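You operate a simulated robot arm through the tools that you are given. There is no shell and no other tool. Be economical: measure what you need, move in short steps, check, and stop when the job is done.

You are at the controls of a simulated robot arm. One attempt, no reset.

## Task
Swap the red cap on outlet 2 for the jet nozzle and open only the white valve.
Fine: stand the cap on the table. Set down upright: red hose cap.

It is judged by the outcome, as a careful person would: the job done as asked, and still so three seconds after it is handed in. It fails if anything else is knocked over, pushed out of place, dropped, spilled or broken. A push-on lid holds only when it is set on centred and level and pressed home; a screw cap is set on level and turned clockwise until tight.

## Robot
A 7-joint arm with a two-finger parallel gripper, fixed in place. Base frame: the origin is at the foot of the arm, x ahead of it, y to its left, z up. Readings come in mm, rad, newtons and seconds.
With the tool pointing down near the work surface it reaches from about 300 to 700 mm from the base axis. Its first joint turns from -1.152 to 1.152 rad. Payload 1.57 kg.
Tool frame: the origin (TCP) lies between the finger pads and is the grasp point; the fingertips stand 30 mm ahead of it; z points along the fingers, y is the line along which they close. Largest opening 110 mm; finger width 24, thickness 12; the body of the gripper, 48 by 112 mm, starts 78 mm behind the TCP.
Orientation is that of the tool frame in the base frame, as [roll, pitch, yaw] about the fixed x, y, z axes, in that order (R = Rz(yaw) Ry(pitch) Rx(roll)). With the fingers straight down and closing along the base's y, the tool's x points along the base's -x, its y along +y and its z along -z.

## Interface
- The arm moves only by the tool drive_tool. Its argument "increments" is a list of rows, each a list of 3 entries, a list of its own where there are three numbers: the shift along the tool's x, y, z in mm, then the turn, a rotation vector about the tool's x, y, z in rad, then the finger opening in mm, from 0 to 110. In form: [[[tx, ty, tz], [wx, wy, wz], gripper], ...]. A call has 1 to 8 rows; each row is the pose to reach, as a shift and turn from the pose commanded when the call began, along the tool's axes at that moment. Rows are played at 5 a second. More than 50 mm and 0.15 rad between two rows, or a gripper value outside its range, and nothing of the call is played. Where a pose cannot be reached the arm comes as near as it can. A force on the tool above 40 N (or 10 N above the force at the start of the call, whichever is more), or a blocked arm, ends the call early, and 0.2 s more pass. Each finger travels about 108 mm/s and halts on what it meets, pressing with about 22 N; the grip force reading is that of the motor and also rises with nothing between the fingers. The clock runs only during rows and for 0.2 s after the last one: add rows that repeat a pose to give the fingers time. It gives the time, the measured TCP pose, the force on the tool (base axes), the opening and the grip force at its end, in the units of the frame above (readings bear some noise), with the torque about the TCP (base axes, N m) and any sound that the robot's microphone picked up.
- Cameras (640 x 400 px; columns grow to the right, rows downward): "scene" is fixed at [167, -402.2, 1390.8]; the picture's right is [0.72, -0.69, 0.00], its down [-0.49, -0.51, -0.71] and it looks along [0.49, 0.51, -0.70] (base axes); focal length 266 px, centre (320, 200). "wrist" rides on the gripper at [70, 16, -141] in the tool frame; the picture's right is [-0.23, 0.97, 0.00], its down [-0.86, -0.20, -0.48] and it looks along [-0.47, -0.11, 0.88] (tool axes); focal length 222 px, centre (320, 200). There is no depth. A picture from a camera that has moved, and an enlarged one, comes with that camera's place and axes in the base frame and with its lens.
- grab_frame(camera): a new picture of that camera. It takes no simulated time.
- zoom(camera, box): a new picture of the part [left, top, right, bottom] of that camera's present view, enlarged. It takes no simulated time.
- close_job(): hands the job in; it is judged then, once.

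Work in short steps. Places have to be worked out from the pictures, the camera data and where the tool is seen: move nearer, look again, correct. Check each grasp and each placing, and mend what went wrong. You have 120 turns and 64 pictures in all, those below and enlarged ones among them. Open the gripper and draw the arm clear of the work before you hand the job in, unless the task says otherwise; then end with one line.

The tools are called after "Call:" as name(argument=value, ...) on one line, values as JSON. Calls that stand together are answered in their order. drive_tool: Moves the arm, as the interface text tells. Its arguments: {"type":"object","properties":{"increments":{"type":"array"}},"required":["increments"]} The other tools are called the same way: grab_frame (camera) takes a picture; zoom (camera, box) takes an enlarged picture of a part of a camera's view; close_job () hands the job in.

At the start:

```text
time_s: 0.0
position: [453.5, -58.4, 1153.9]
ee_rot: [-3.141, 0.001, -3.141]
ft_force: [-0.1, -0.2, -0.7]
ft_torque: [0.02, 0.03, 0.02]
width: 109.9
finger_force: 0.1
```

scene: 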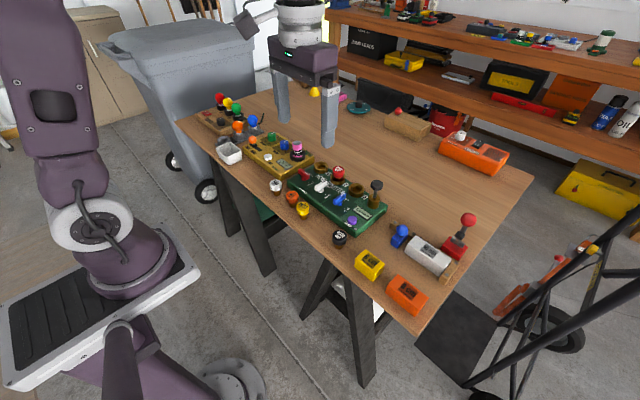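
wrist: 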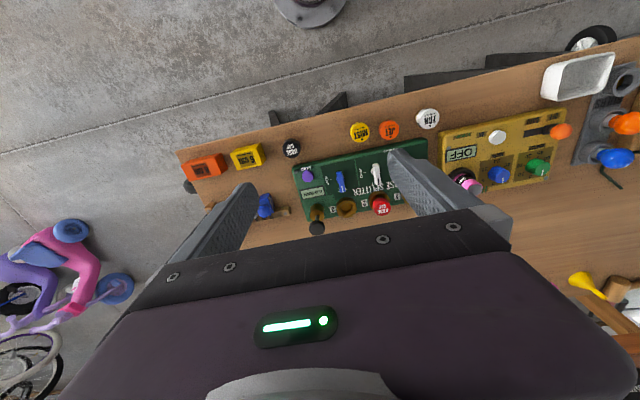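

The green hose splitter with its outlets, valves and loose nozzles is visible. I zoom in to read the labels.

Call:
zoom(camera="scene", box=[255, 145, 415, 255])

Call:
zoom(camera="wrist", box=[270, 100, 450, 240])

```text
3.64 times, centred on (335, 200) of scene
camera zoom: at [167.0, -402.2, 1390.8], right [0.72, -0.69, 0.0], down [-0.49, -0.51, -0.71], along [0.49, 0.51, -0.7], focal length 969 px, centre (266, 200)
```

zoom: 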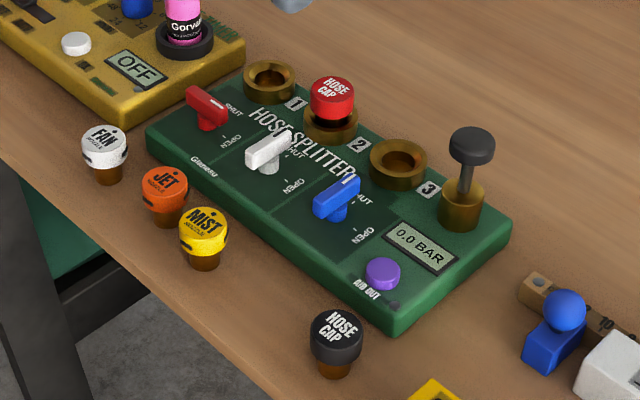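

```text
2.86 times, centred on (360, 170) of wrist
camera zoom: at [383.3, -42.4, 1297.8], right [0.23, 0.97, 0.0], down [0.86, -0.2, 0.48], along [0.47, -0.11, -0.88], focal length 635 px, centre (206, 286)
```

zoom: 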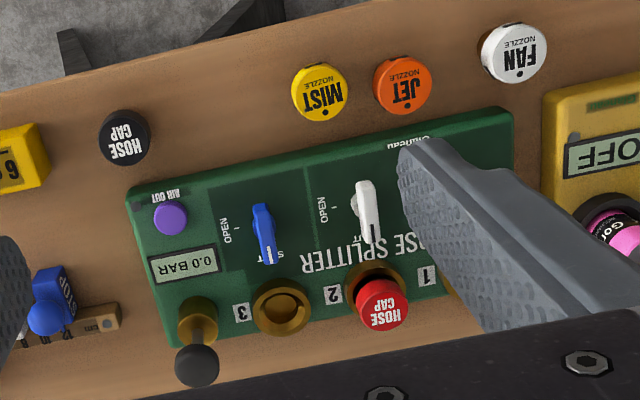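

By triangulating the two views I get the red cap near (668, 36, 862) and the jet nozzle near (509, 75, 828). I move nearer for a closer look, still high above everything.

Call:
drive_tool(increments=[[[-22, 16, 31], [0, 0, 0], 110], [[-44, 32, 62], [0, 0, 0], 110], [[-66, 48, 93], [0, 0, 0], 110], [[-88, 64, 124], [0, 0, 0], 110], [[-106, 78, 154], [0, 0, 0], 110]])

Call:
grab_frame(camera="wrist")

```text
time_s: 1.2
position: [562.2, 21.4, 1000.3]
ee_rot: [-3.141, 0.001, 3.14]
ft_force: [0.9, -0.2, -0.1]
ft_torque: [0.01, 0.02, 0.02]
width: 109.9
finger_force: 0.0
```

```text
59 pictures are left
camera wrist: at [490.4, 38.2, 1142.7], right [0.23, 0.97, 0.0], down [0.85, -0.2, 0.48], along [0.47, -0.11, -0.88], focal length 222 px, centre (320, 200)
```

wrist: 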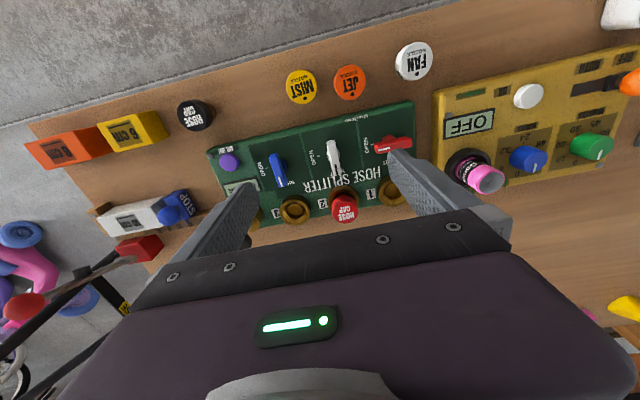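

Call:
zoom(camera="wrist", box=[200, 90, 440, 240])

Call:
zoom(camera="scene", box=[285, 160, 365, 210])

```text
2.67 times, centred on (320, 165) of wrist
camera zoom: at [490.4, 38.2, 1142.7], right [0.23, 0.97, 0.0], down [0.85, -0.2, 0.48], along [0.47, -0.11, -0.88], focal length 592 px, centre (320, 293)
```

zoom: 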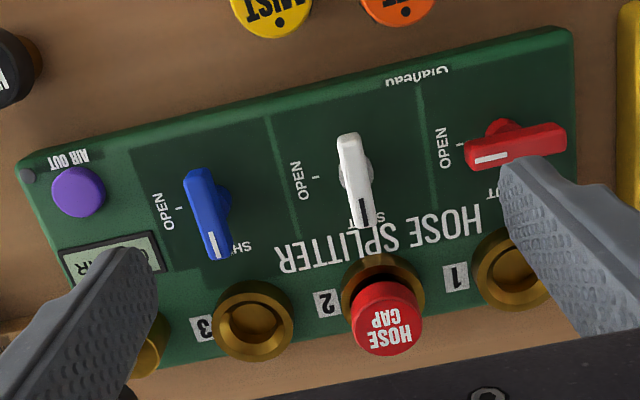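

```text
8.00 times, centred on (325, 185) of scene
camera zoom: at [167.0, -402.2, 1390.8], right [0.72, -0.69, 0.0], down [-0.49, -0.51, -0.71], along [0.49, 0.51, -0.7], focal length 2131 px, centre (280, 320)
```

zoom: 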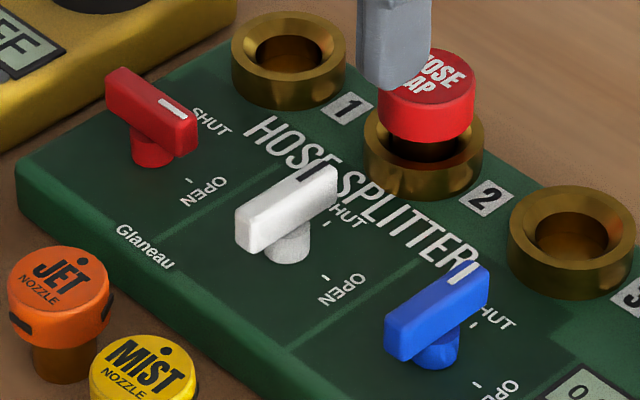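

The marks show red is currently open (mark toward OPEN) while white and blue are shut, so red must be shut too. I look closely at the nozzles and red cap to learn how they fasten.

Call:
zoom(camera="scene", box=[268, 175, 318, 220])

Call:
zoom(camera="wrist", box=[310, 50, 390, 100])

```text
8.89 times, centred on (293, 198) of scene
camera zoom: at [167.0, -402.2, 1390.8], right [0.72, -0.69, 0.0], down [-0.49, -0.51, -0.71], along [0.49, 0.51, -0.7], focal length 2368 px, centre (560, 222)
```

zoom: 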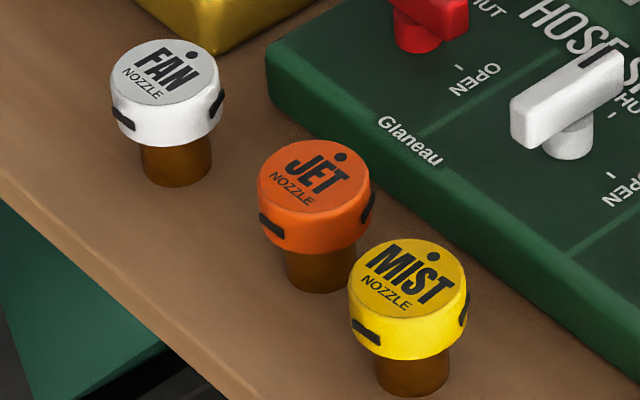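

```text
8.00 times, centred on (350, 75) of wrist
camera zoom: at [490.4, 38.2, 1142.7], right [0.23, 0.97, 0.0], down [0.85, -0.2, 0.48], along [0.47, -0.11, -0.88], focal length 1777 px, centre (80, 1200)
```

zoom: 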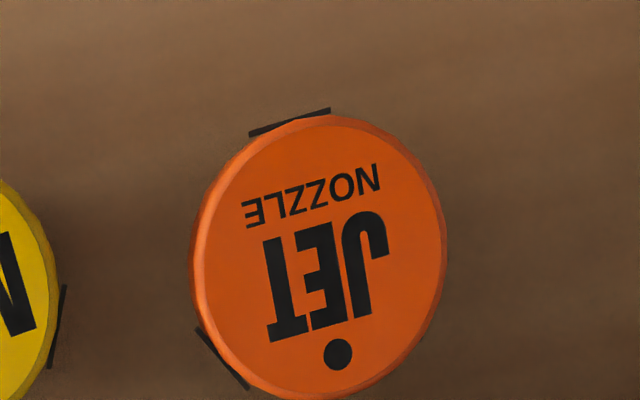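

The stems look like smooth push-in plugs. I move over the red cap at outlet 2, with the fingertips still well above it, to refine its position.

Call:
drive_tool(increments=[[[-30, 5, 13], [0, 0, 0], 110], [[-60, 10, 26], [0, 0, 0], 110], [[-88, 15, 40], [0, 0, 0], 110]])

Call:
grab_frame(camera="wrist")

Call:
zoom(camera="scene", box=[275, 130, 375, 200])

```text
time_s: 2.0
position: [648.2, 34.6, 961.9]
ee_rot: [3.141, 0.0, 3.141]
ft_force: [-0.5, 0.5, 0.3]
ft_torque: [0.0, 0.01, -0.02]
width: 110.2
finger_force: 0.2
```

```text
54 pictures are left
camera wrist: at [578.3, 51.9, 1103.1], right [0.23, 0.97, 0.0], down [0.85, -0.2, 0.48], along [0.47, -0.11, -0.88], focal length 222 px, centre (320, 200)
```

wrist: 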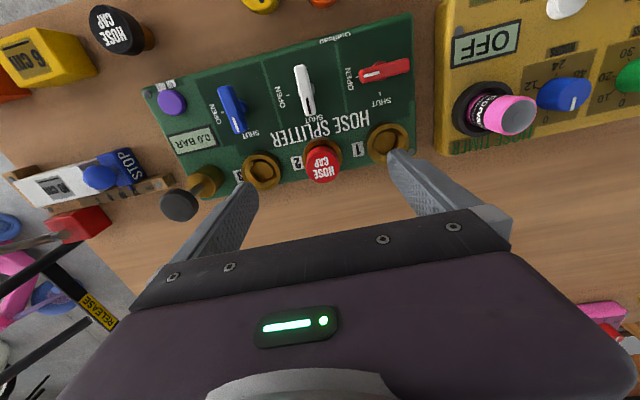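

```text
5.71 times, centred on (325, 165) of scene
camera zoom: at [167.0, -402.2, 1390.8], right [0.72, -0.69, 0.0], down [-0.49, -0.51, -0.71], along [0.49, 0.51, -0.7], focal length 1522 px, centre (291, 400)
```

zoom: 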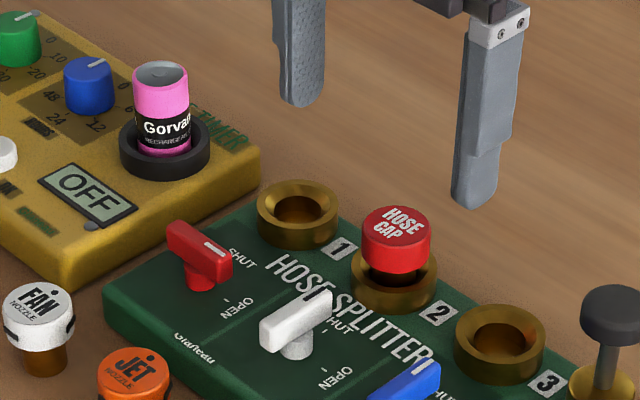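

Two wrist views place the red cap's top near (660, 36, 868). I lower to just above it with a narrower opening and look again.

Call:
drive_tool(increments=[[[-12, 2, 15], [0, 0, 0], 90], [[-12, 2, 30], [0, 0, 0], 70], [[-12, 2, 46], [0, 0, 0], 70]])

Call:
grab_frame(camera="wrist")

Call:
zoom(camera="scene", box=[285, 145, 365, 205])

```text
time_s: 2.8
position: [660.2, 36.8, 915.5]
ee_rot: [3.141, 0.0, 3.141]
ft_force: [0.6, 0.6, 0.1]
ft_torque: [-0.03, 0.02, 0.0]
width: 70.1
finger_force: 0.1
```

```text
52 pictures are left
camera wrist: at [589.7, 53.1, 1057.5], right [0.23, 0.97, 0.0], down [0.86, -0.2, 0.48], along [0.47, -0.11, -0.88], focal length 222 px, centre (320, 200)
```

wrist: 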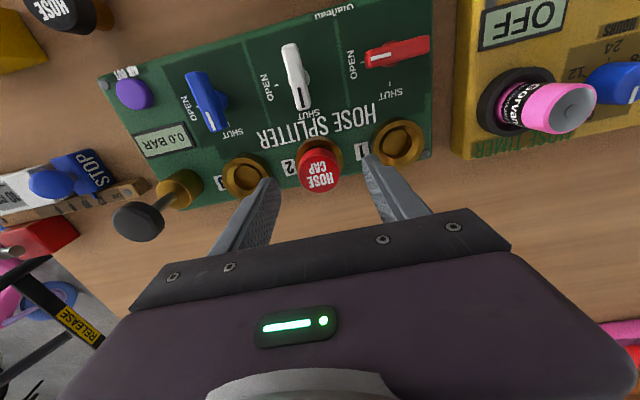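

```text
6.67 times, centred on (325, 175) of scene
camera zoom: at [167.0, -402.2, 1390.8], right [0.72, -0.69, 0.0], down [-0.49, -0.51, -0.71], along [0.49, 0.51, -0.7], focal length 1776 px, centre (287, 367)
```

zoom: 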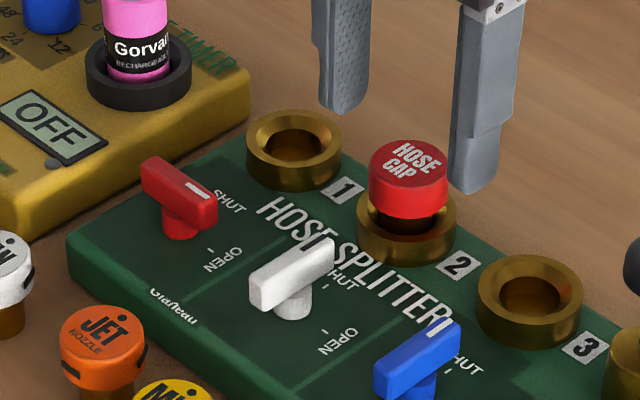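

The cap is centred between the fingers. I descend to grip it with the fingertips just above the rim.

Call:
drive_tool(increments=[[[0, -1, 15], [0, 0, 0], 64], [[0, -1, 28], [0, 0, 0], 60], [[0, -1, 36], [0, 0, 0], 60], [[0, -1, 36], [0, 0, 0], 20], [[0, -1, 36], [0, 0, 0], 20], [[0, -1, 36], [0, 0, 0], 20]])

Call:
zoom(camera="scene", box=[285, 145, 365, 205])

```text
time_s: 4.2
position: [659.0, 33.8, 878.9]
ee_rot: [-3.141, -0.001, 3.141]
ft_force: [0.8, -0.6, -0.6]
ft_torque: [0.0, -0.04, 0.02]
width: 36.7
finger_force: 21.4
```

```text
6.67 times, centred on (325, 175) of scene
camera zoom: at [167.0, -402.2, 1390.8], right [0.72, -0.69, 0.0], down [-0.49, -0.51, -0.71], along [0.49, 0.51, -0.7], focal length 1776 px, centre (287, 367)
```

zoom: 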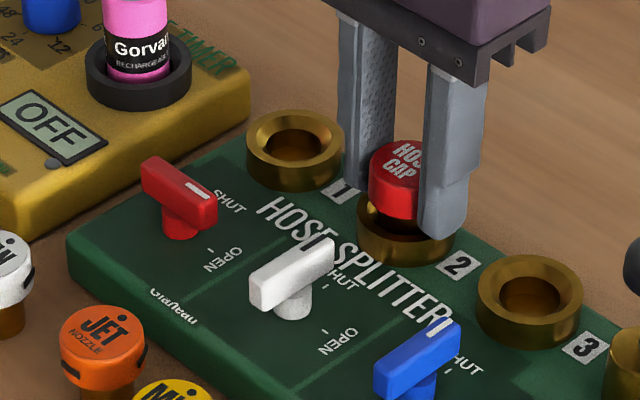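

Gripped at 36.7 mm. I try a gentle upward pull to see whether it slides out or is threaded.

Call:
drive_tool(increments=[[[0, 0, -3], [0, 0, 0], 20], [[0, 0, -6], [0, 0, 0], 20], [[0, 0, -6], [0, 0, 0], 20]])

Call:
zoom(camera="scene", box=[305, 150, 365, 195])

```text
time_s: 5.0
position: [658.3, 34.2, 885.7]
ee_rot: [3.141, -0.001, -3.142]
ft_force: [0.0, -0.5, 0.1]
ft_torque: [0.0, 0.02, 0.0]
width: 36.7
finger_force: 21.8
```

```text
8.89 times, centred on (335, 172) of scene
camera zoom: at [167.0, -402.2, 1390.8], right [0.72, -0.69, 0.0], down [-0.49, -0.51, -0.71], along [0.49, 0.51, -0.7], focal length 2368 px, centre (187, 444)
```

zoom: 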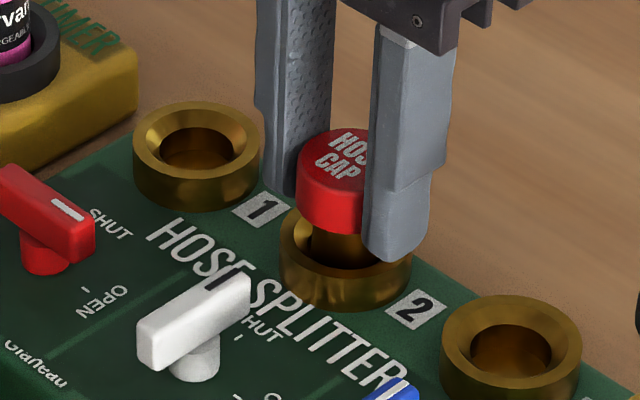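

It slides out freely with no force. I lift it clear and carry it above the free table spot between the mist nozzle and the black cap.

Call:
drive_tool(increments=[[[0, 0, -35], [0, 0, 0], 20], [[0, 0, -65], [0, 0, 0], 20], [[31, -18, -65], [0, 0, 0], 20], [[62, -36, -65], [0, 0, 0], 20], [[93, -54, -65], [0, 0, 0], 20], [[124, -72, -65], [0, 0, 0], 20], [[155, -89, -65], [0, 0, 0], 20], [[155, -89, -65], [0, 0, 0], 20]])

Call:
grab_frame(camera="wrist")

Call:
zoom(camera="scene", box=[260, 150, 380, 250])

```text
time_s: 6.8
position: [504.3, -56.1, 950.7]
ee_rot: [3.142, 0.0, -3.142]
ft_force: [0.1, 0.4, -0.9]
ft_torque: [0.02, 0.01, 0.0]
width: 36.6
finger_force: 22.0
```

```text
48 pictures are left
camera wrist: at [433.8, -38.8, 1093.0], right [0.23, 0.97, 0.0], down [0.86, -0.2, 0.48], along [0.47, -0.11, -0.88], focal length 222 px, centre (320, 200)
```

wrist: 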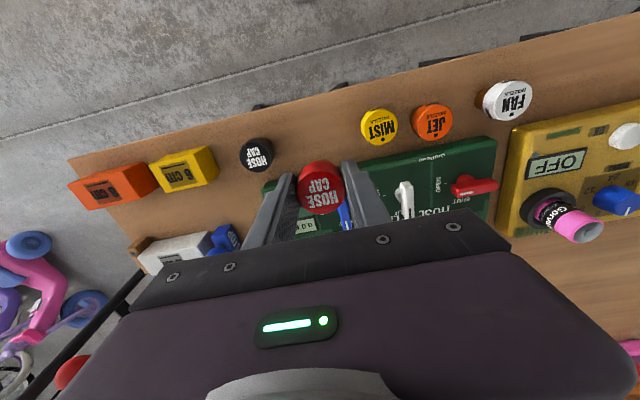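

```text
4.00 times, centred on (320, 200) of scene
camera zoom: at [166.9, -402.2, 1390.8], right [0.72, -0.69, 0.0], down [-0.49, -0.51, -0.71], along [0.49, 0.51, -0.7], focal length 1066 px, centre (320, 200)
```

zoom: 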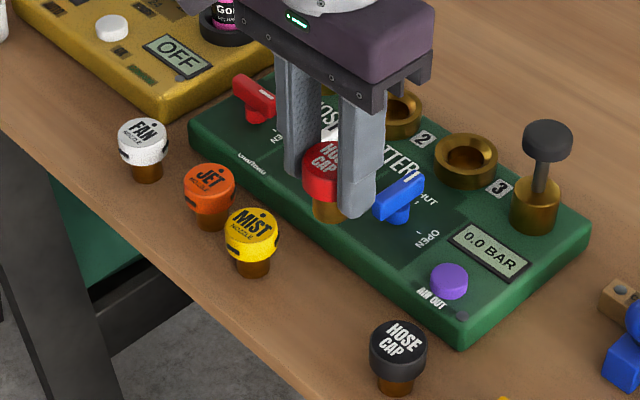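

The free spot is about (497, -56), clear of mist (y≈15) and the black cap (y≈-128), with the table edge at x≈450. I lower toward the table.

Call:
drive_tool(increments=[[[7, 0, 25], [0, 0, 0], 20], [[7, 0, 50], [0, 0, 0], 20], [[7, 0, 75], [0, 0, 0], 20], [[7, 0, 90], [0, 0, 0], 20]])

Call:
zoom(camera="scene", box=[280, 180, 360, 240])

```text
time_s: 7.8
position: [497.3, -54.1, 859.4]
ee_rot: [-3.141, 0.0, -3.141]
ft_force: [-0.3, 0.2, -0.6]
ft_torque: [0.01, 0.0, 0.06]
width: 36.4
finger_force: 22.1
```

```text
6.67 times, centred on (320, 210) of scene
camera zoom: at [167.0, -402.2, 1390.8], right [0.72, -0.69, 0.0], down [-0.49, -0.51, -0.71], along [0.49, 0.51, -0.7], focal length 1776 px, centre (320, 133)
```

zoom: 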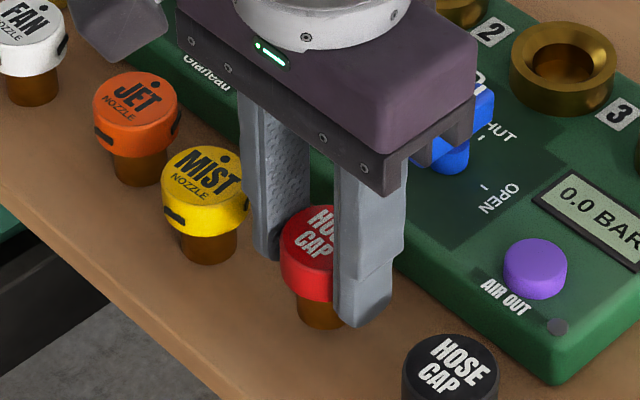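

The cap is near the table; I lower in small steps watching the force.

Call:
drive_tool(increments=[[[0, 0, 3], [0, 0, 0], 20], [[0, 0, 6], [0, 0, 0], 20], [[0, 0, 8], [0, 0, 0], 20]])

```text
time_s: 8.6
position: [497.2, -54.1, 852.6]
ee_rot: [3.14, 0.001, 3.141]
ft_force: [0.3, 0.1, 0.0]
ft_torque: [-0.01, 0.02, -0.02]
width: 36.8
finger_force: 21.8
```

Call:
drive_tool(increments=[[[0, 0, 2], [0, 0, 0], 20], [[0, 0, 4], [0, 0, 0], 20]])

Call:
zoom(camera="scene", box=[300, 195, 350, 230])

```text
time_s: 9.2
position: [498.2, -54.3, 848.3]
ee_rot: [-3.14, 0.0, 3.141]
ft_force: [-2.0, 1.0, 7.3]
ft_torque: [0.06, 0.07, -0.01]
width: 36.7
finger_force: 21.3
```

```text
11.43 times, centred on (325, 212) of scene
camera zoom: at [166.8, -402.1, 1390.8], right [0.72, -0.69, 0.0], down [-0.48, -0.51, -0.71], along [0.49, 0.51, -0.7], focal length 3044 px, centre (263, 57)
```

zoom: 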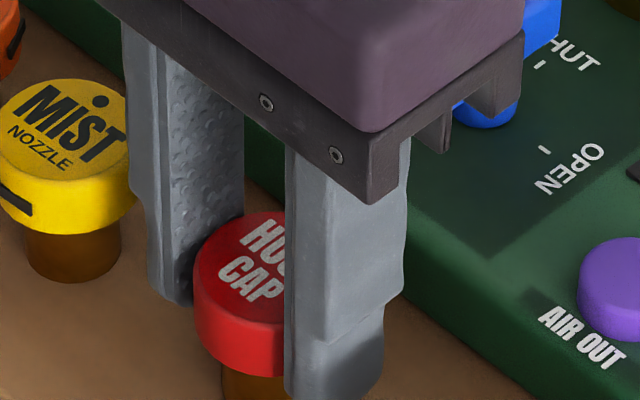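

Contact at 848 mm with 7 N. I open moderately and rise straight up.

Call:
drive_tool(increments=[[[0, 0, 0], [0, 0, 0], 54], [[0, 0, 0], [0, 0, 0], 54], [[0, 0, -25], [0, 0, 0], 54], [[0, 0, -60], [0, 0, 0], 54], [[0, 0, -92], [0, 0, 0], 60]])

Call:
grab_frame(camera="wrist")

```text
time_s: 10.4
position: [498.7, -54.2, 940.5]
ee_rot: [-3.142, -0.002, 3.141]
ft_force: [-0.7, -0.2, -0.6]
ft_torque: [0.0, 0.03, -0.03]
width: 59.7
finger_force: 0.0
```

```text
44 pictures are left
camera wrist: at [427.7, -37.9, 1082.7], right [0.23, 0.97, 0.0], down [0.86, -0.2, 0.48], along [0.47, -0.11, -0.88], focal length 222 px, centre (320, 200)
```

wrist: 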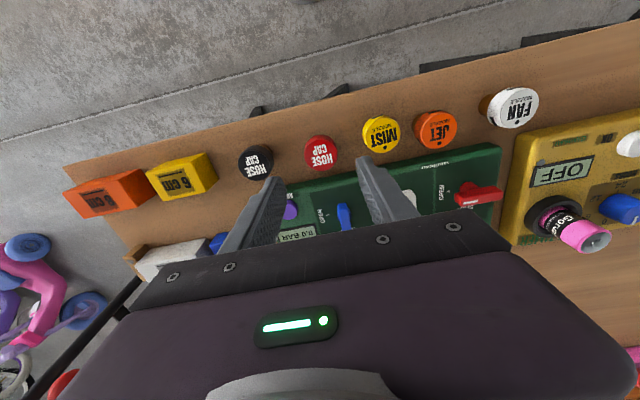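

The red cap stands upright. Now I move above the jet nozzle at (503, 73), turning 45° so the fingers clear the mist nozzle and the splitter.

Call:
drive_tool(increments=[[[-1, 22, 0], [0, 0, 0.131], 60], [[-2, 44, 0], [0, 0, 0.262], 60], [[-3, 66, 0], [0, 0, 0.393], 60], [[-4, 88, 5], [0, 0, 0.524], 60], [[-4, 110, 15], [0, 0, 0.655], 60], [[-4.5, 127.7, 30], [0, 0, 0.785], 52], [[-4.5, 127.7, 30], [0, 0, 0.785], 52]])

Call:
grab_frame(camera="wrist")

Call:
zoom(camera="scene", box=[250, 150, 340, 225])

```text
time_s: 12.0
position: [502.3, 73.2, 910.8]
ee_rot: [3.141, -0.002, 2.355]
ft_force: [0.4, -0.3, 0.5]
ft_torque: [-0.01, 0.04, 0.01]
width: 52.2
finger_force: 0.1
```

```text
43 pictures are left
camera wrist: at [464.1, 135.0, 1053.4], right [0.85, 0.53, 0.0], down [0.46, -0.75, 0.48], along [0.25, -0.41, -0.88], focal length 222 px, centre (320, 200)
```

wrist: 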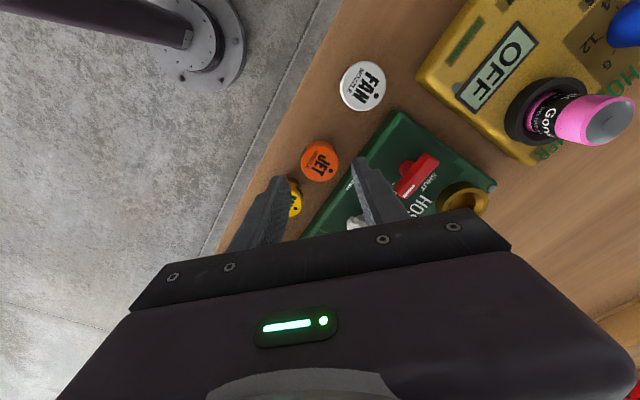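

```text
5.33 times, centred on (295, 188) of scene
camera zoom: at [167.0, -402.1, 1390.8], right [0.72, -0.69, 0.0], down [-0.49, -0.51, -0.71], along [0.49, 0.51, -0.7], focal length 1421 px, centre (453, 267)
```

zoom: 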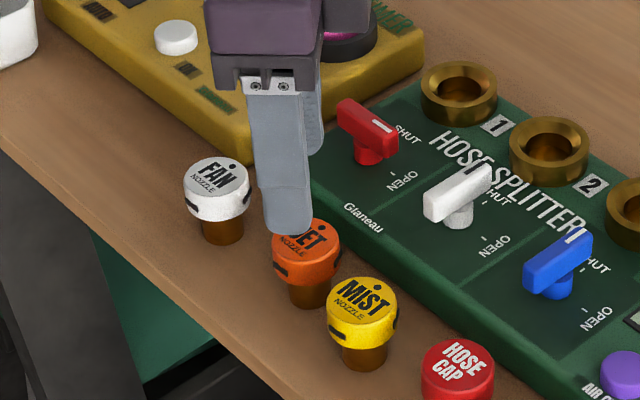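

The jet nozzle sits exactly on the tool axis. I descend to the same grip height as for the red cap, stopping before closing to check clearance.

Call:
drive_tool(increments=[[[0, 0, 20], [0, 0, 0], 50], [[0, 0, 40], [0, 0, 0], 50], [[0, 0, 52], [0, 0, 0], 50], [[0, 0, 61], [0, 0, 0], 50]])

Call:
grab_frame(camera="wrist")

```text
time_s: 13.0
position: [503.1, 74.2, 849.1]
ee_rot: [3.141, -0.001, 2.355]
ft_force: [0.1, 0.1, 0.0]
ft_torque: [-0.02, -0.01, 0.03]
width: 50.2
finger_force: 0.1
```

```text
41 pictures are left
camera wrist: at [463.3, 134.9, 991.1], right [0.85, 0.53, 0.0], down [0.46, -0.75, 0.48], along [0.25, -0.41, -0.88], focal length 222 px, centre (320, 200)
```

wrist: 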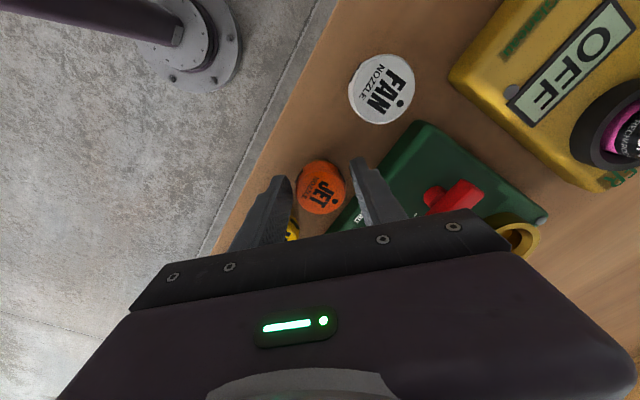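

The nozzle is centred between the pads without contact. I close on it and lift a little to check.

Call:
drive_tool(increments=[[[0, 0, 0], [0, 0, 0], 20], [[0, 0, 0], [0, 0, 0], 20], [[0, 0, 0], [0, 0, 0], 20], [[0, 0, -20], [0, 0, 0], 20], [[0, 0, -60], [0, 0, 0], 20], [[0, 0, -100], [0, 0, 0], 20]])

Call:
zoom(camera="scene", box=[250, 130, 350, 225])

```text
time_s: 14.4
position: [502.5, 70.4, 949.1]
ee_rot: [3.14, 0.0, 2.357]
ft_force: [0.9, 0.1, -0.9]
ft_torque: [0.03, 0.01, -0.02]
width: 36.8
finger_force: 21.9
```

```text
4.21 times, centred on (300, 178) of scene
camera zoom: at [167.0, -402.2, 1390.8], right [0.72, -0.69, 0.0], down [-0.49, -0.51, -0.71], along [0.49, 0.51, -0.7], focal length 1122 px, centre (404, 295)
```

zoom: 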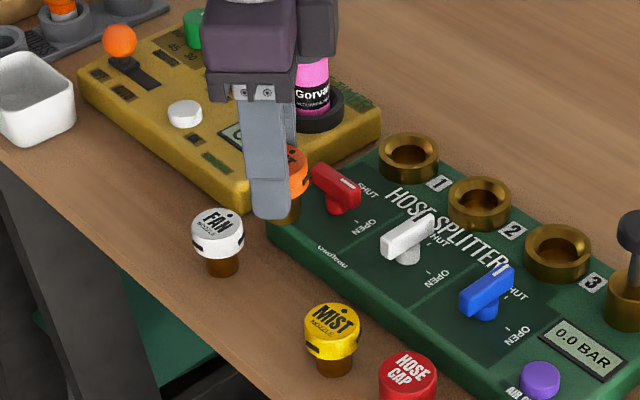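

Held at 36.8 mm. I carry it above outlet 2 while turning back to zero yaw, staying high.

Call:
drive_tool(increments=[[[-22.7, 14.1, -5], [0, 0, -0.131], 20], [[-45.4, 28.2, -5], [0, 0, -0.262], 20], [[-68.1, 42.3, -5], [0, 0, -0.393], 20], [[-90.8, 56.5, -5], [0, 0, -0.524], 20], [[-113.5, 70.6, -5], [0, 0, -0.655], 20], [[-136.2, 84.7, -5], [0, 0, -0.785], 20], [[-136.2, 84.7, -5], [0, 0, -0.785], 20]])

Call:
grab_frame(camera="wrist")

Call:
zoom(camera="scene", box=[285, 135, 365, 195])

```text
time_s: 16.0
position: [657.5, 36.9, 956.0]
ee_rot: [3.141, 0.001, -3.14]
ft_force: [-0.1, 0.2, 0.1]
ft_torque: [-0.01, 0.01, -0.01]
width: 36.7
finger_force: 21.8
```

```text
39 pictures are left
camera wrist: at [587.4, 54.4, 1098.0], right [0.23, 0.97, 0.0], down [0.86, -0.2, 0.48], along [0.47, -0.11, -0.88], focal length 222 px, centre (320, 200)
```

wrist: 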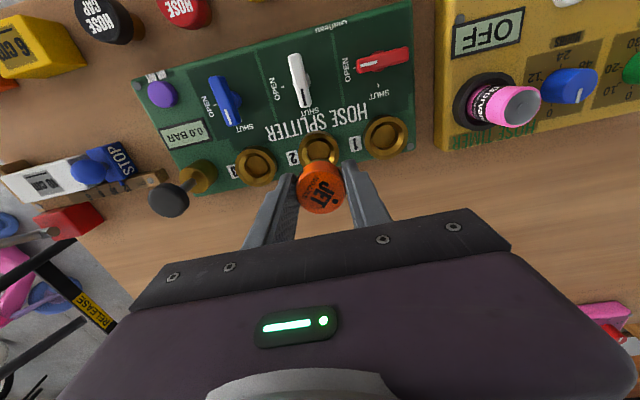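

```text
6.67 times, centred on (325, 165) of scene
camera zoom: at [167.0, -402.2, 1390.8], right [0.72, -0.69, 0.0], down [-0.49, -0.51, -0.71], along [0.49, 0.51, -0.7], focal length 1776 px, centre (287, 433)
```

zoom: 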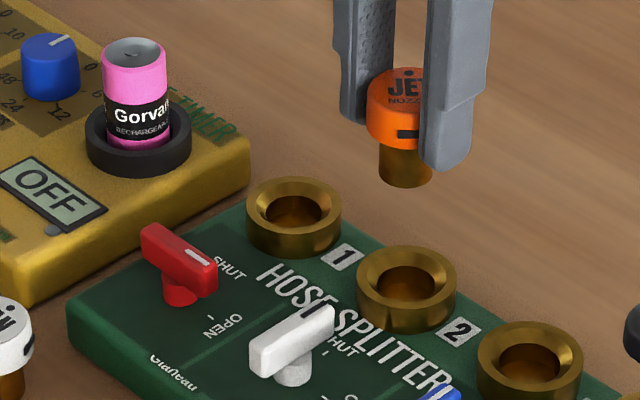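

I zoom the wrist view on outlet 2 and the held nozzle to check alignment.

Call:
zoom(camera="wrist", box=[270, 115, 370, 215])

```text
4.00 times, centred on (320, 165) of wrist
camera zoom: at [587.4, 54.4, 1098.0], right [0.23, 0.97, 0.0], down [0.86, -0.2, 0.48], along [0.47, -0.11, -0.88], focal length 888 px, centre (320, 340)
```

zoom: 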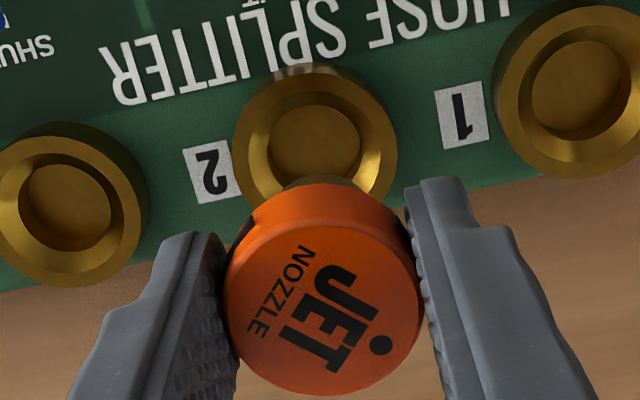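

Outlet 2 shows at about (660, 35), so I shift 1.5 mm in each of x and y. I lower until the stem is just above the funnel rim, then check.

Call:
drive_tool(increments=[[[-1.3, -2, 20], [0, 0, 0], 20], [[-1.3, -2, 40], [0, 0, 0], 20], [[-1.3, -2, 52], [0, 0, 0], 20], [[-1.3, -2, 52], [0, 0, 0], 20]])

Call:
zoom(camera="scene", box=[305, 150, 365, 195])

Call:
zoom(camera="wrist", box=[270, 115, 370, 215])

```text
time_s: 17.0
position: [659.8, 34.4, 902.1]
ee_rot: [-3.141, 0.001, 3.14]
ft_force: [-0.2, 0.5, -0.8]
ft_torque: [0.02, 0.0, 0.03]
width: 36.4
finger_force: 22.0
```

```text
8.89 times, centred on (335, 172) of scene
camera zoom: at [167.0, -402.2, 1390.8], right [0.72, -0.69, 0.0], down [-0.49, -0.51, -0.71], along [0.49, 0.51, -0.7], focal length 2368 px, centre (187, 444)
```

zoom: 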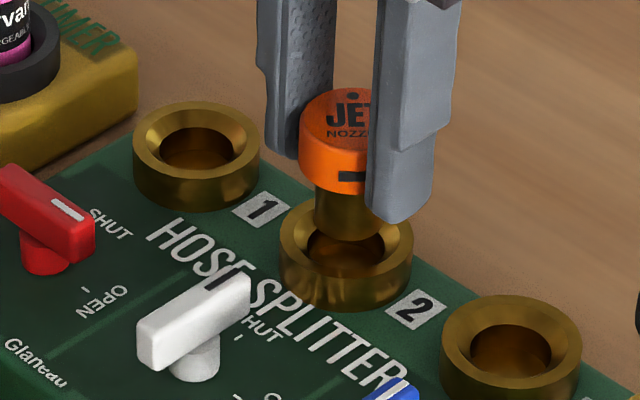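

```text
4.00 times, centred on (320, 165) of wrist
camera zoom: at [589.4, 51.4, 1044.9], right [0.23, 0.97, 0.0], down [0.86, -0.2, 0.48], along [0.47, -0.11, -0.88], focal length 888 px, centre (320, 340)
```

zoom: 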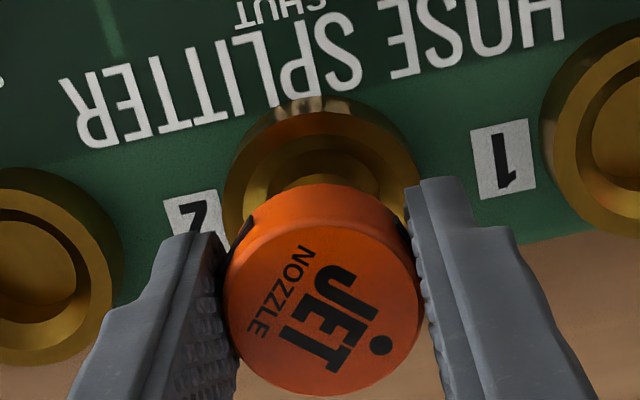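

The stem is well centred over the socket in both views. I lower it gently and watch the force.

Call:
drive_tool(increments=[[[0, 0, 4], [0, 0, 0], 20], [[0, 0, 8], [0, 0, 0], 20], [[0, 0, 12], [0, 0, 0], 20], [[0, 0, 15], [0, 0, 0], 20]])

```text
time_s: 18.0
position: [659.2, 35.3, 886.6]
ee_rot: [3.141, -0.001, 3.141]
ft_force: [-0.3, 0.2, -0.2]
ft_torque: [-0.02, -0.01, 0.03]
width: 36.4
finger_force: 22.6
```

Call:
drive_tool(increments=[[[0, 0, 3], [0, 0, 0], 20], [[0, 0, 6], [0, 0, 0], 20], [[0, 0, 8], [0, 0, 0], 20]])

Call:
zoom(camera="scene", box=[305, 150, 365, 195])

```text
time_s: 18.8
position: [659.7, 37.5, 877.8]
ee_rot: [-3.141, 0.003, 3.142]
ft_force: [0.2, 0.0, -0.1]
ft_torque: [0.01, -0.04, 0.04]
width: 36.4
finger_force: 22.5
```

```text
8.89 times, centred on (335, 172) of scene
camera zoom: at [167.0, -402.2, 1390.8], right [0.72, -0.69, 0.0], down [-0.49, -0.51, -0.71], along [0.49, 0.51, -0.7], focal length 2368 px, centre (187, 444)
```

zoom: 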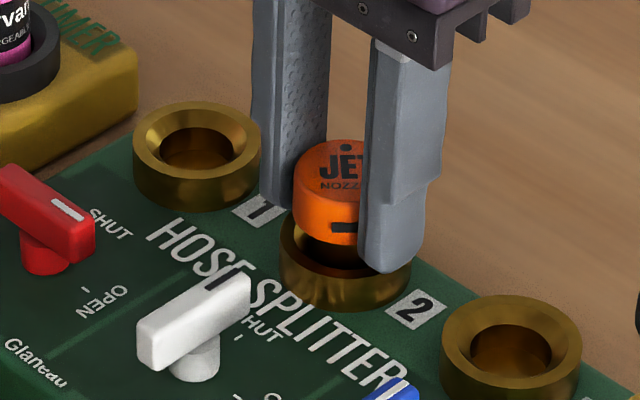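

No contact yet; I continue in 2 mm steps.

Call:
drive_tool(increments=[[[0, 0, 1.5], [0, 0, 0], 20], [[0, 0, 3], [0, 0, 0], 20], [[0, 0, 4], [0, 0, 0], 20]])

```text
time_s: 19.6
position: [660.5, 34.6, 876.0]
ee_rot: [3.14, 0.005, -3.141]
ft_force: [2.5, 4.4, 19.2]
ft_torque: [0.16, -0.14, 0.01]
width: 36.7
finger_force: 21.5
```

Firm contact (19 N) at 876, about where the red cap sat. I open slightly and rise, then inspect the seating.

Call:
drive_tool(increments=[[[0, 0, 2], [0, 0, 0], 56], [[0, 0, 0], [0, 0, 0], 56], [[0, 0, -20], [0, 0, 0], 60], [[0, 0, -50], [0, 0, 0], 60], [[0, 0, -75], [0, 0, 0], 60]])

Call:
zoom(camera="scene", box=[285, 145, 365, 205])

Call:
grab_frame(camera="wrist")

```text
time_s: 20.0
position: [662.1, 37.3, 876.7]
ee_rot: [3.137, 0.005, 3.141]
ft_force: [1.8, 2.5, 3.9]
ft_torque: [-0.04, -0.07, 0.04]
width: 54.0
finger_force: 0.0
stopped in row 2: the force on the tool passed its limit at 42 N (the readings are from after the stop); the commanded pose is now the measured one
```

```text
6.67 times, centred on (325, 175) of scene
camera zoom: at [166.9, -402.1, 1390.8], right [0.72, -0.69, 0.0], down [-0.49, -0.51, -0.71], along [0.49, 0.51, -0.7], focal length 1776 px, centre (287, 367)
```

zoom: 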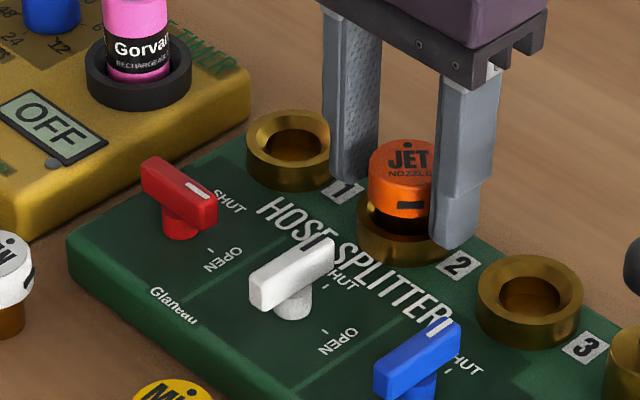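

```text
32 pictures are left
camera wrist: at [590.0, 53.7, 1018.3], right [0.23, 0.97, 0.01], down [0.85, -0.2, 0.48], along [0.47, -0.1, -0.88], focal length 222 px, centre (320, 200)
```

wrist: 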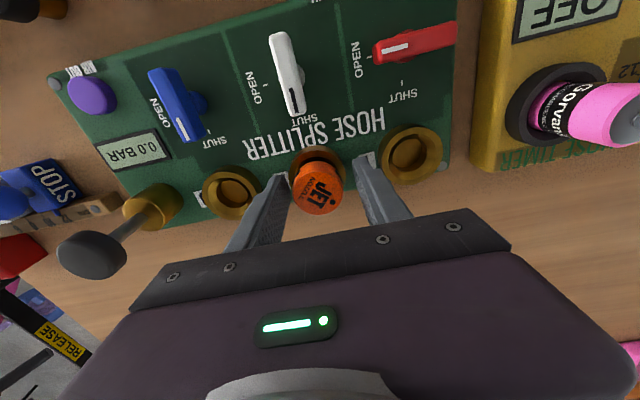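

The fingers are open; the call stopped at a brief 42 N during the extra push. I rise straight up now.

Call:
drive_tool(increments=[[[0, 0, -20], [0, 0, 0], 60], [[0, 0, -50], [0, 0, 0], 60], [[0, 0, -75], [0, 0, 0], 60]])

Call:
zoom(camera="scene", box=[285, 145, 365, 205])

Call:
zoom(camera="wrist", box=[230, 50, 430, 190])

```text
time_s: 20.8
position: [660.9, 37.3, 949.7]
ee_rot: [3.138, 0.003, 3.141]
ft_force: [-0.9, 0.1, -0.1]
ft_torque: [0.05, -0.03, 0.01]
width: 60.4
finger_force: 0.0
```

```text
6.67 times, centred on (325, 175) of scene
camera zoom: at [166.9, -402.2, 1390.8], right [0.72, -0.69, 0.0], down [-0.49, -0.51, -0.71], along [0.49, 0.51, -0.7], focal length 1776 px, centre (287, 367)
```

zoom: 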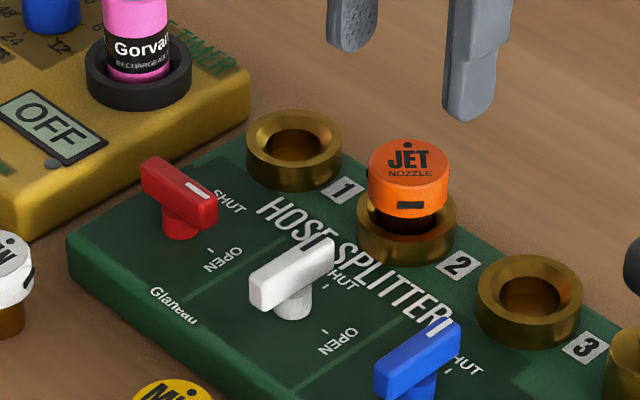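

```text
2.86 times, centred on (330, 120) of wrist
camera zoom: at [590.1, 54.4, 1093.2], right [0.23, 0.97, 0.0], down [0.85, -0.2, 0.48], along [0.47, -0.11, -0.88], focal length 635 px, centre (291, 429)
```

zoom: 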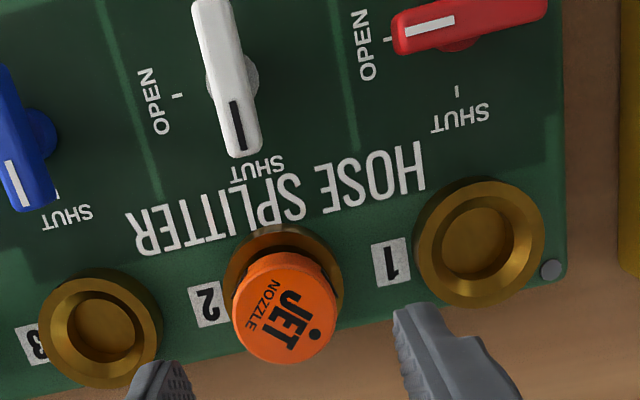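

The jet nozzle sits exactly as the red cap did, upright and centred. Next is the white valve at about (584, 34.5, 857), so I move above it with the fingers across its lever.

Call:
drive_tool(increments=[[[30, -1, 0], [0, 0, 0], 45], [[60, -2, 0], [0, 0, 0], 40], [[76.4, -2.8, 20], [0, 0, 0], 40], [[76.4, -2.8, 50], [0, 0, 0], 40], [[76.4, -2.8, 50], [0, 0, 0], 40]])

Call:
grab_frame(camera="wrist")

Call:
zoom(camera="scene", box=[270, 145, 370, 220])

```text
time_s: 22.0
position: [581.7, 36.0, 899.7]
ee_rot: [3.137, 0.004, -3.14]
ft_force: [-0.8, 0.3, -0.3]
ft_torque: [0.02, 0.02, 0.0]
width: 39.9
finger_force: 0.0
```

```text
29 pictures are left
camera wrist: at [511.2, 51.3, 1042.5], right [0.23, 0.97, 0.0], down [0.85, -0.2, 0.48], along [0.47, -0.11, -0.88], focal length 222 px, centre (320, 200)
```

wrist: 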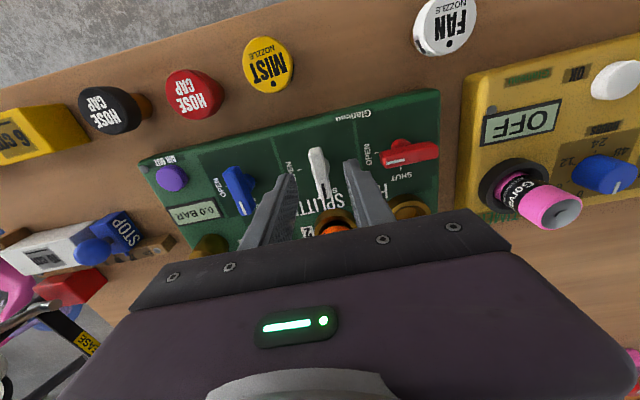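

```text
5.33 times, centred on (320, 182) of scene
camera zoom: at [167.0, -402.2, 1390.8], right [0.72, -0.69, 0.0], down [-0.49, -0.51, -0.71], along [0.49, 0.51, -0.7], focal length 1421 px, centre (320, 293)
```

zoom: 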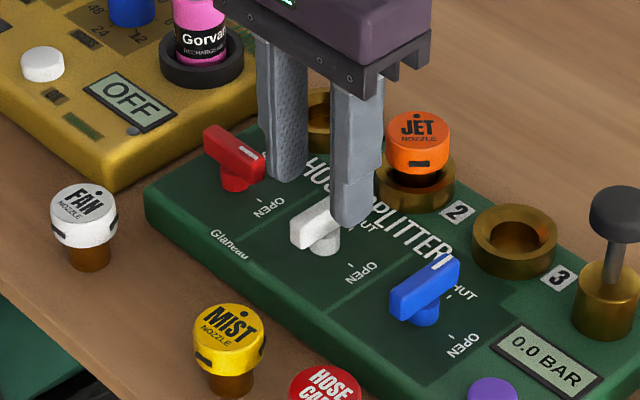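

The white lever is centred between the fingers. I descend 31 mm and close on it.

Call:
drive_tool(increments=[[[0, 0, 12], [0, 0, 0], 40], [[0, 0, 22], [0, 0, 0], 40], [[0, 0, 31], [0, 0, 0], 40], [[0, 0, 31], [0, 0, 0], 5], [[0, 0, 31], [0, 0, 0], 5], [[0, 0, 31], [0, 0, 0], 5]])

Call:
zoom(camera="scene", box=[285, 160, 355, 210])

```text
time_s: 23.4
position: [583.1, 34.8, 869.1]
ee_rot: [3.139, 0.0, -3.141]
ft_force: [-1.3, -3.6, -0.7]
ft_torque: [-0.22, 0.02, -0.01]
width: 17.8
finger_force: 32.6
```

```text
8.00 times, centred on (320, 185) of scene
camera zoom: at [166.9, -402.2, 1390.7], right [0.72, -0.69, 0.0], down [-0.49, -0.51, -0.71], along [0.49, 0.51, -0.7], focal length 2131 px, centre (320, 320)
```

zoom: 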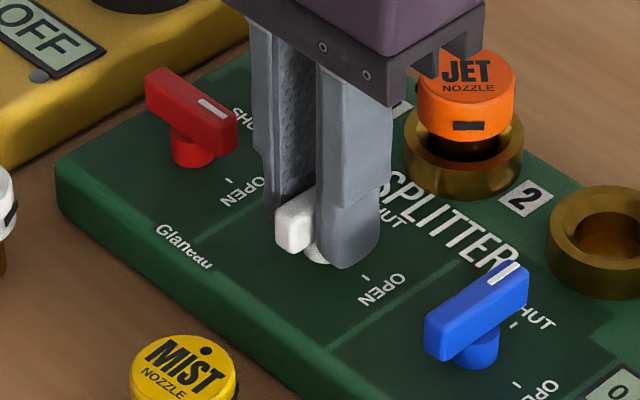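

The lever is gripped. I start turning clockwise (toward OPEN), about 30° first, and check.

Call:
drive_tool(increments=[[[0, 0, 0], [0, 0, 0.13], 5], [[0, 0, 0], [0, 0, 0.26], 5], [[0, 0, 0], [0, 0, 0.39], 5], [[0, 0, 0], [0, 0, 0.52], 5]])

Call:
zoom(camera="scene", box=[285, 160, 355, 210])

```text
time_s: 24.4
position: [583.7, 36.3, 868.0]
ee_rot: [3.136, 0.0, 2.623]
ft_force: [-4.4, 8.0, -5.4]
ft_torque: [-0.05, -0.09, 0.02]
width: 17.4
finger_force: 32.6
```

```text
8.00 times, centred on (320, 185) of scene
camera zoom: at [167.0, -402.0, 1390.8], right [0.72, -0.69, 0.0], down [-0.49, -0.51, -0.71], along [0.49, 0.51, -0.7], focal length 2131 px, centre (320, 320)
```

zoom: 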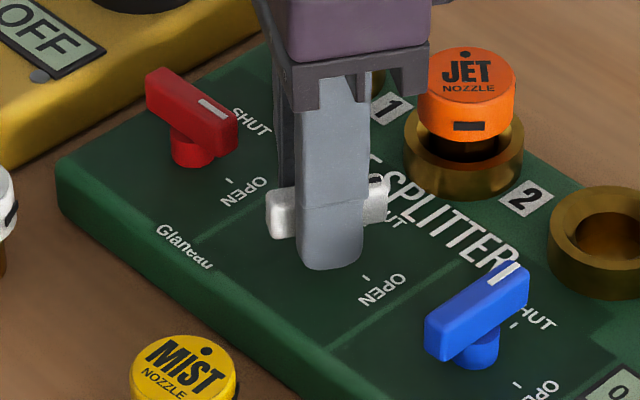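

The lever turns with low force. I complete the rest of the 90°.

Call:
drive_tool(increments=[[[0, 0, 0], [0, 0, 0.131], 5], [[0, 0, 0], [0, 0, 0.262], 5], [[0, 0, 0], [0, 0, 0.393], 5], [[0, 0, 0], [0, 0, 0.524], 5], [[0, 0, 0], [0, 0, 0.655], 5], [[0, 0, 0], [0, 0, 0.786], 5], [[0, 0, 0], [0, 0, 0.917], 5], [[0, 0, 0], [0, 0, 1.05], 5]])

Call:
zoom(camera="scene", box=[285, 160, 355, 210])

```text
time_s: 26.2
position: [586.0, 34.0, 869.1]
ee_rot: [3.134, -0.002, 1.572]
ft_force: [15.2, 16.1, -9.4]
ft_torque: [0.7, -0.39, 0.14]
width: 17.9
finger_force: 32.3
```

```text
8.00 times, centred on (320, 185) of scene
camera zoom: at [167.5, -401.8, 1390.8], right [0.72, -0.69, 0.0], down [-0.49, -0.51, -0.71], along [0.49, 0.51, -0.7], focal length 2131 px, centre (320, 320)
```

zoom: 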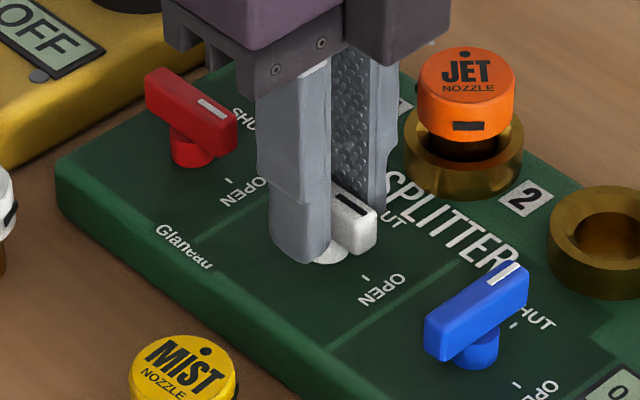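

The white mark now points to OPEN. I release and rise straight up.

Call:
drive_tool(increments=[[[0, 0, 0], [0, 0, 0], 40], [[0, 0, 0], [0, 0, 0], 40], [[0, 0, -25], [0, 0, 0], 40], [[0, 0, -55], [0, 0, 0], 40], [[0, 0, -80], [0, 0, 0], 40]])

Call:
zoom(camera="scene", box=[270, 150, 370, 220])

Call:
grab_frame(camera="wrist")

```text
time_s: 27.4
position: [583.7, 32.3, 949.5]
ee_rot: [3.139, -0.003, 1.572]
ft_force: [0.3, -0.2, 1.0]
ft_torque: [0.02, 0.04, 0.01]
width: 40.1
finger_force: 0.0
```

```text
5.71 times, centred on (320, 185) of scene
camera zoom: at [167.0, -402.2, 1390.8], right [0.72, -0.69, 0.0], down [-0.49, -0.51, -0.71], along [0.49, 0.51, -0.7], focal length 1522 px, centre (320, 286)
```

zoom: 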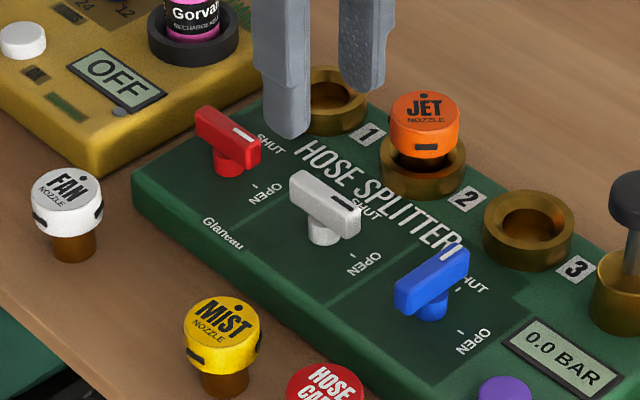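

```text
23 pictures are left
camera wrist: at [599.1, 102.6, 1092.2], right [0.97, -0.23, 0.0], down [-0.2, -0.86, 0.47], along [-0.11, -0.46, -0.88], focal length 222 px, centre (320, 200)
```

wrist: 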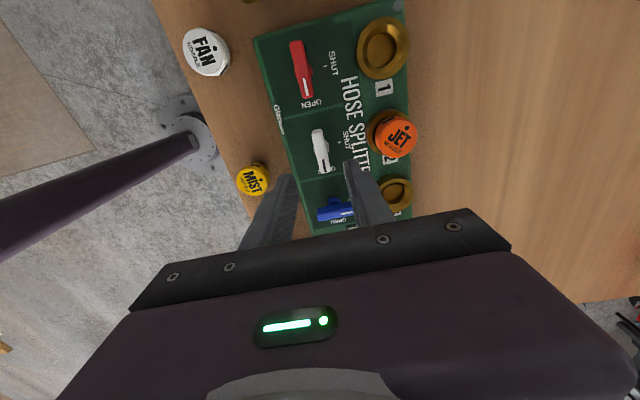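

White now points the same way as red did at OPEN. I move above the red lever at about (585, 113.5) and lower to a checking height.

Call:
drive_tool(increments=[[[40, 1, 0], [0, 0, 0], 40], [[81, 1, 0], [0, 0, 0], 40], [[81, 1, 25], [0, 0, 0], 40], [[81, 1, 50], [0, 0, 0], 40], [[81, 1, 50], [0, 0, 0], 40]])

Call:
grab_frame(camera="wrist")

```text
time_s: 28.6
position: [585.5, 114.9, 899.9]
ee_rot: [3.136, -0.003, 1.571]
ft_force: [-0.6, -0.9, 0.0]
ft_torque: [-0.01, 0.01, 0.01]
width: 40.0
finger_force: 0.0
```

```text
22 pictures are left
camera wrist: at [600.3, 184.3, 1042.4], right [0.97, -0.23, 0.0], down [-0.2, -0.86, 0.47], along [-0.11, -0.46, -0.88], focal length 222 px, centre (320, 200)
```

wrist: 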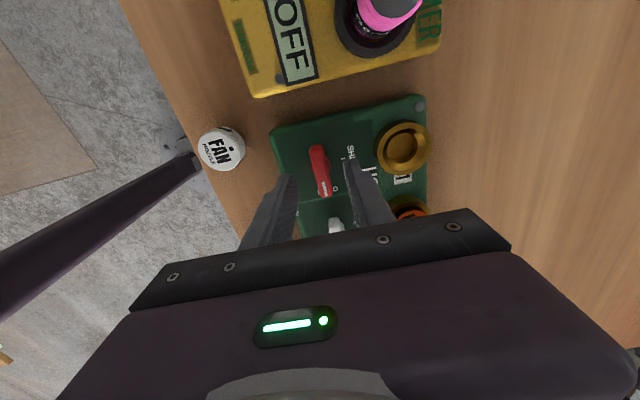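

The red lever is centred. I descend and close on it.

Call:
drive_tool(increments=[[[0, 0, 12], [0, 0, 0], 40], [[0, 0, 22], [0, 0, 0], 40], [[0, 0, 31], [0, 0, 0], 40], [[0, 0, 31], [0, 0, 0], 5], [[0, 0, 31], [0, 0, 0], 5], [[0, 0, 31], [0, 0, 0], 5]])

```text
time_s: 30.0
position: [586.5, 115.1, 869.2]
ee_rot: [3.139, -0.002, 1.573]
ft_force: [0.9, 0.3, 2.1]
ft_torque: [0.11, 0.02, 0.0]
width: 17.7
finger_force: 32.4
```

Gripped at 17.7 mm. I turn counter-clockwise toward SHUT.

Call:
drive_tool(increments=[[[0, 0, 0], [0, 0, -0.13], 5], [[0, 0, 0], [0, 0, -0.26], 5], [[0, 0, 0], [0, 0, -0.39], 5], [[0, 0, 0], [0, 0, -0.52], 5], [[0, 0, 0], [0, 0, -0.65], 5], [[0, 0, 0], [0, 0, -0.78], 5]])

```text
time_s: 31.4
position: [585.6, 114.4, 869.4]
ee_rot: [3.138, 0.001, 2.354]
ft_force: [-7.9, -12.0, 24.9]
ft_torque: [-0.43, 0.3, 0.0]
width: 17.9
finger_force: 32.1
```

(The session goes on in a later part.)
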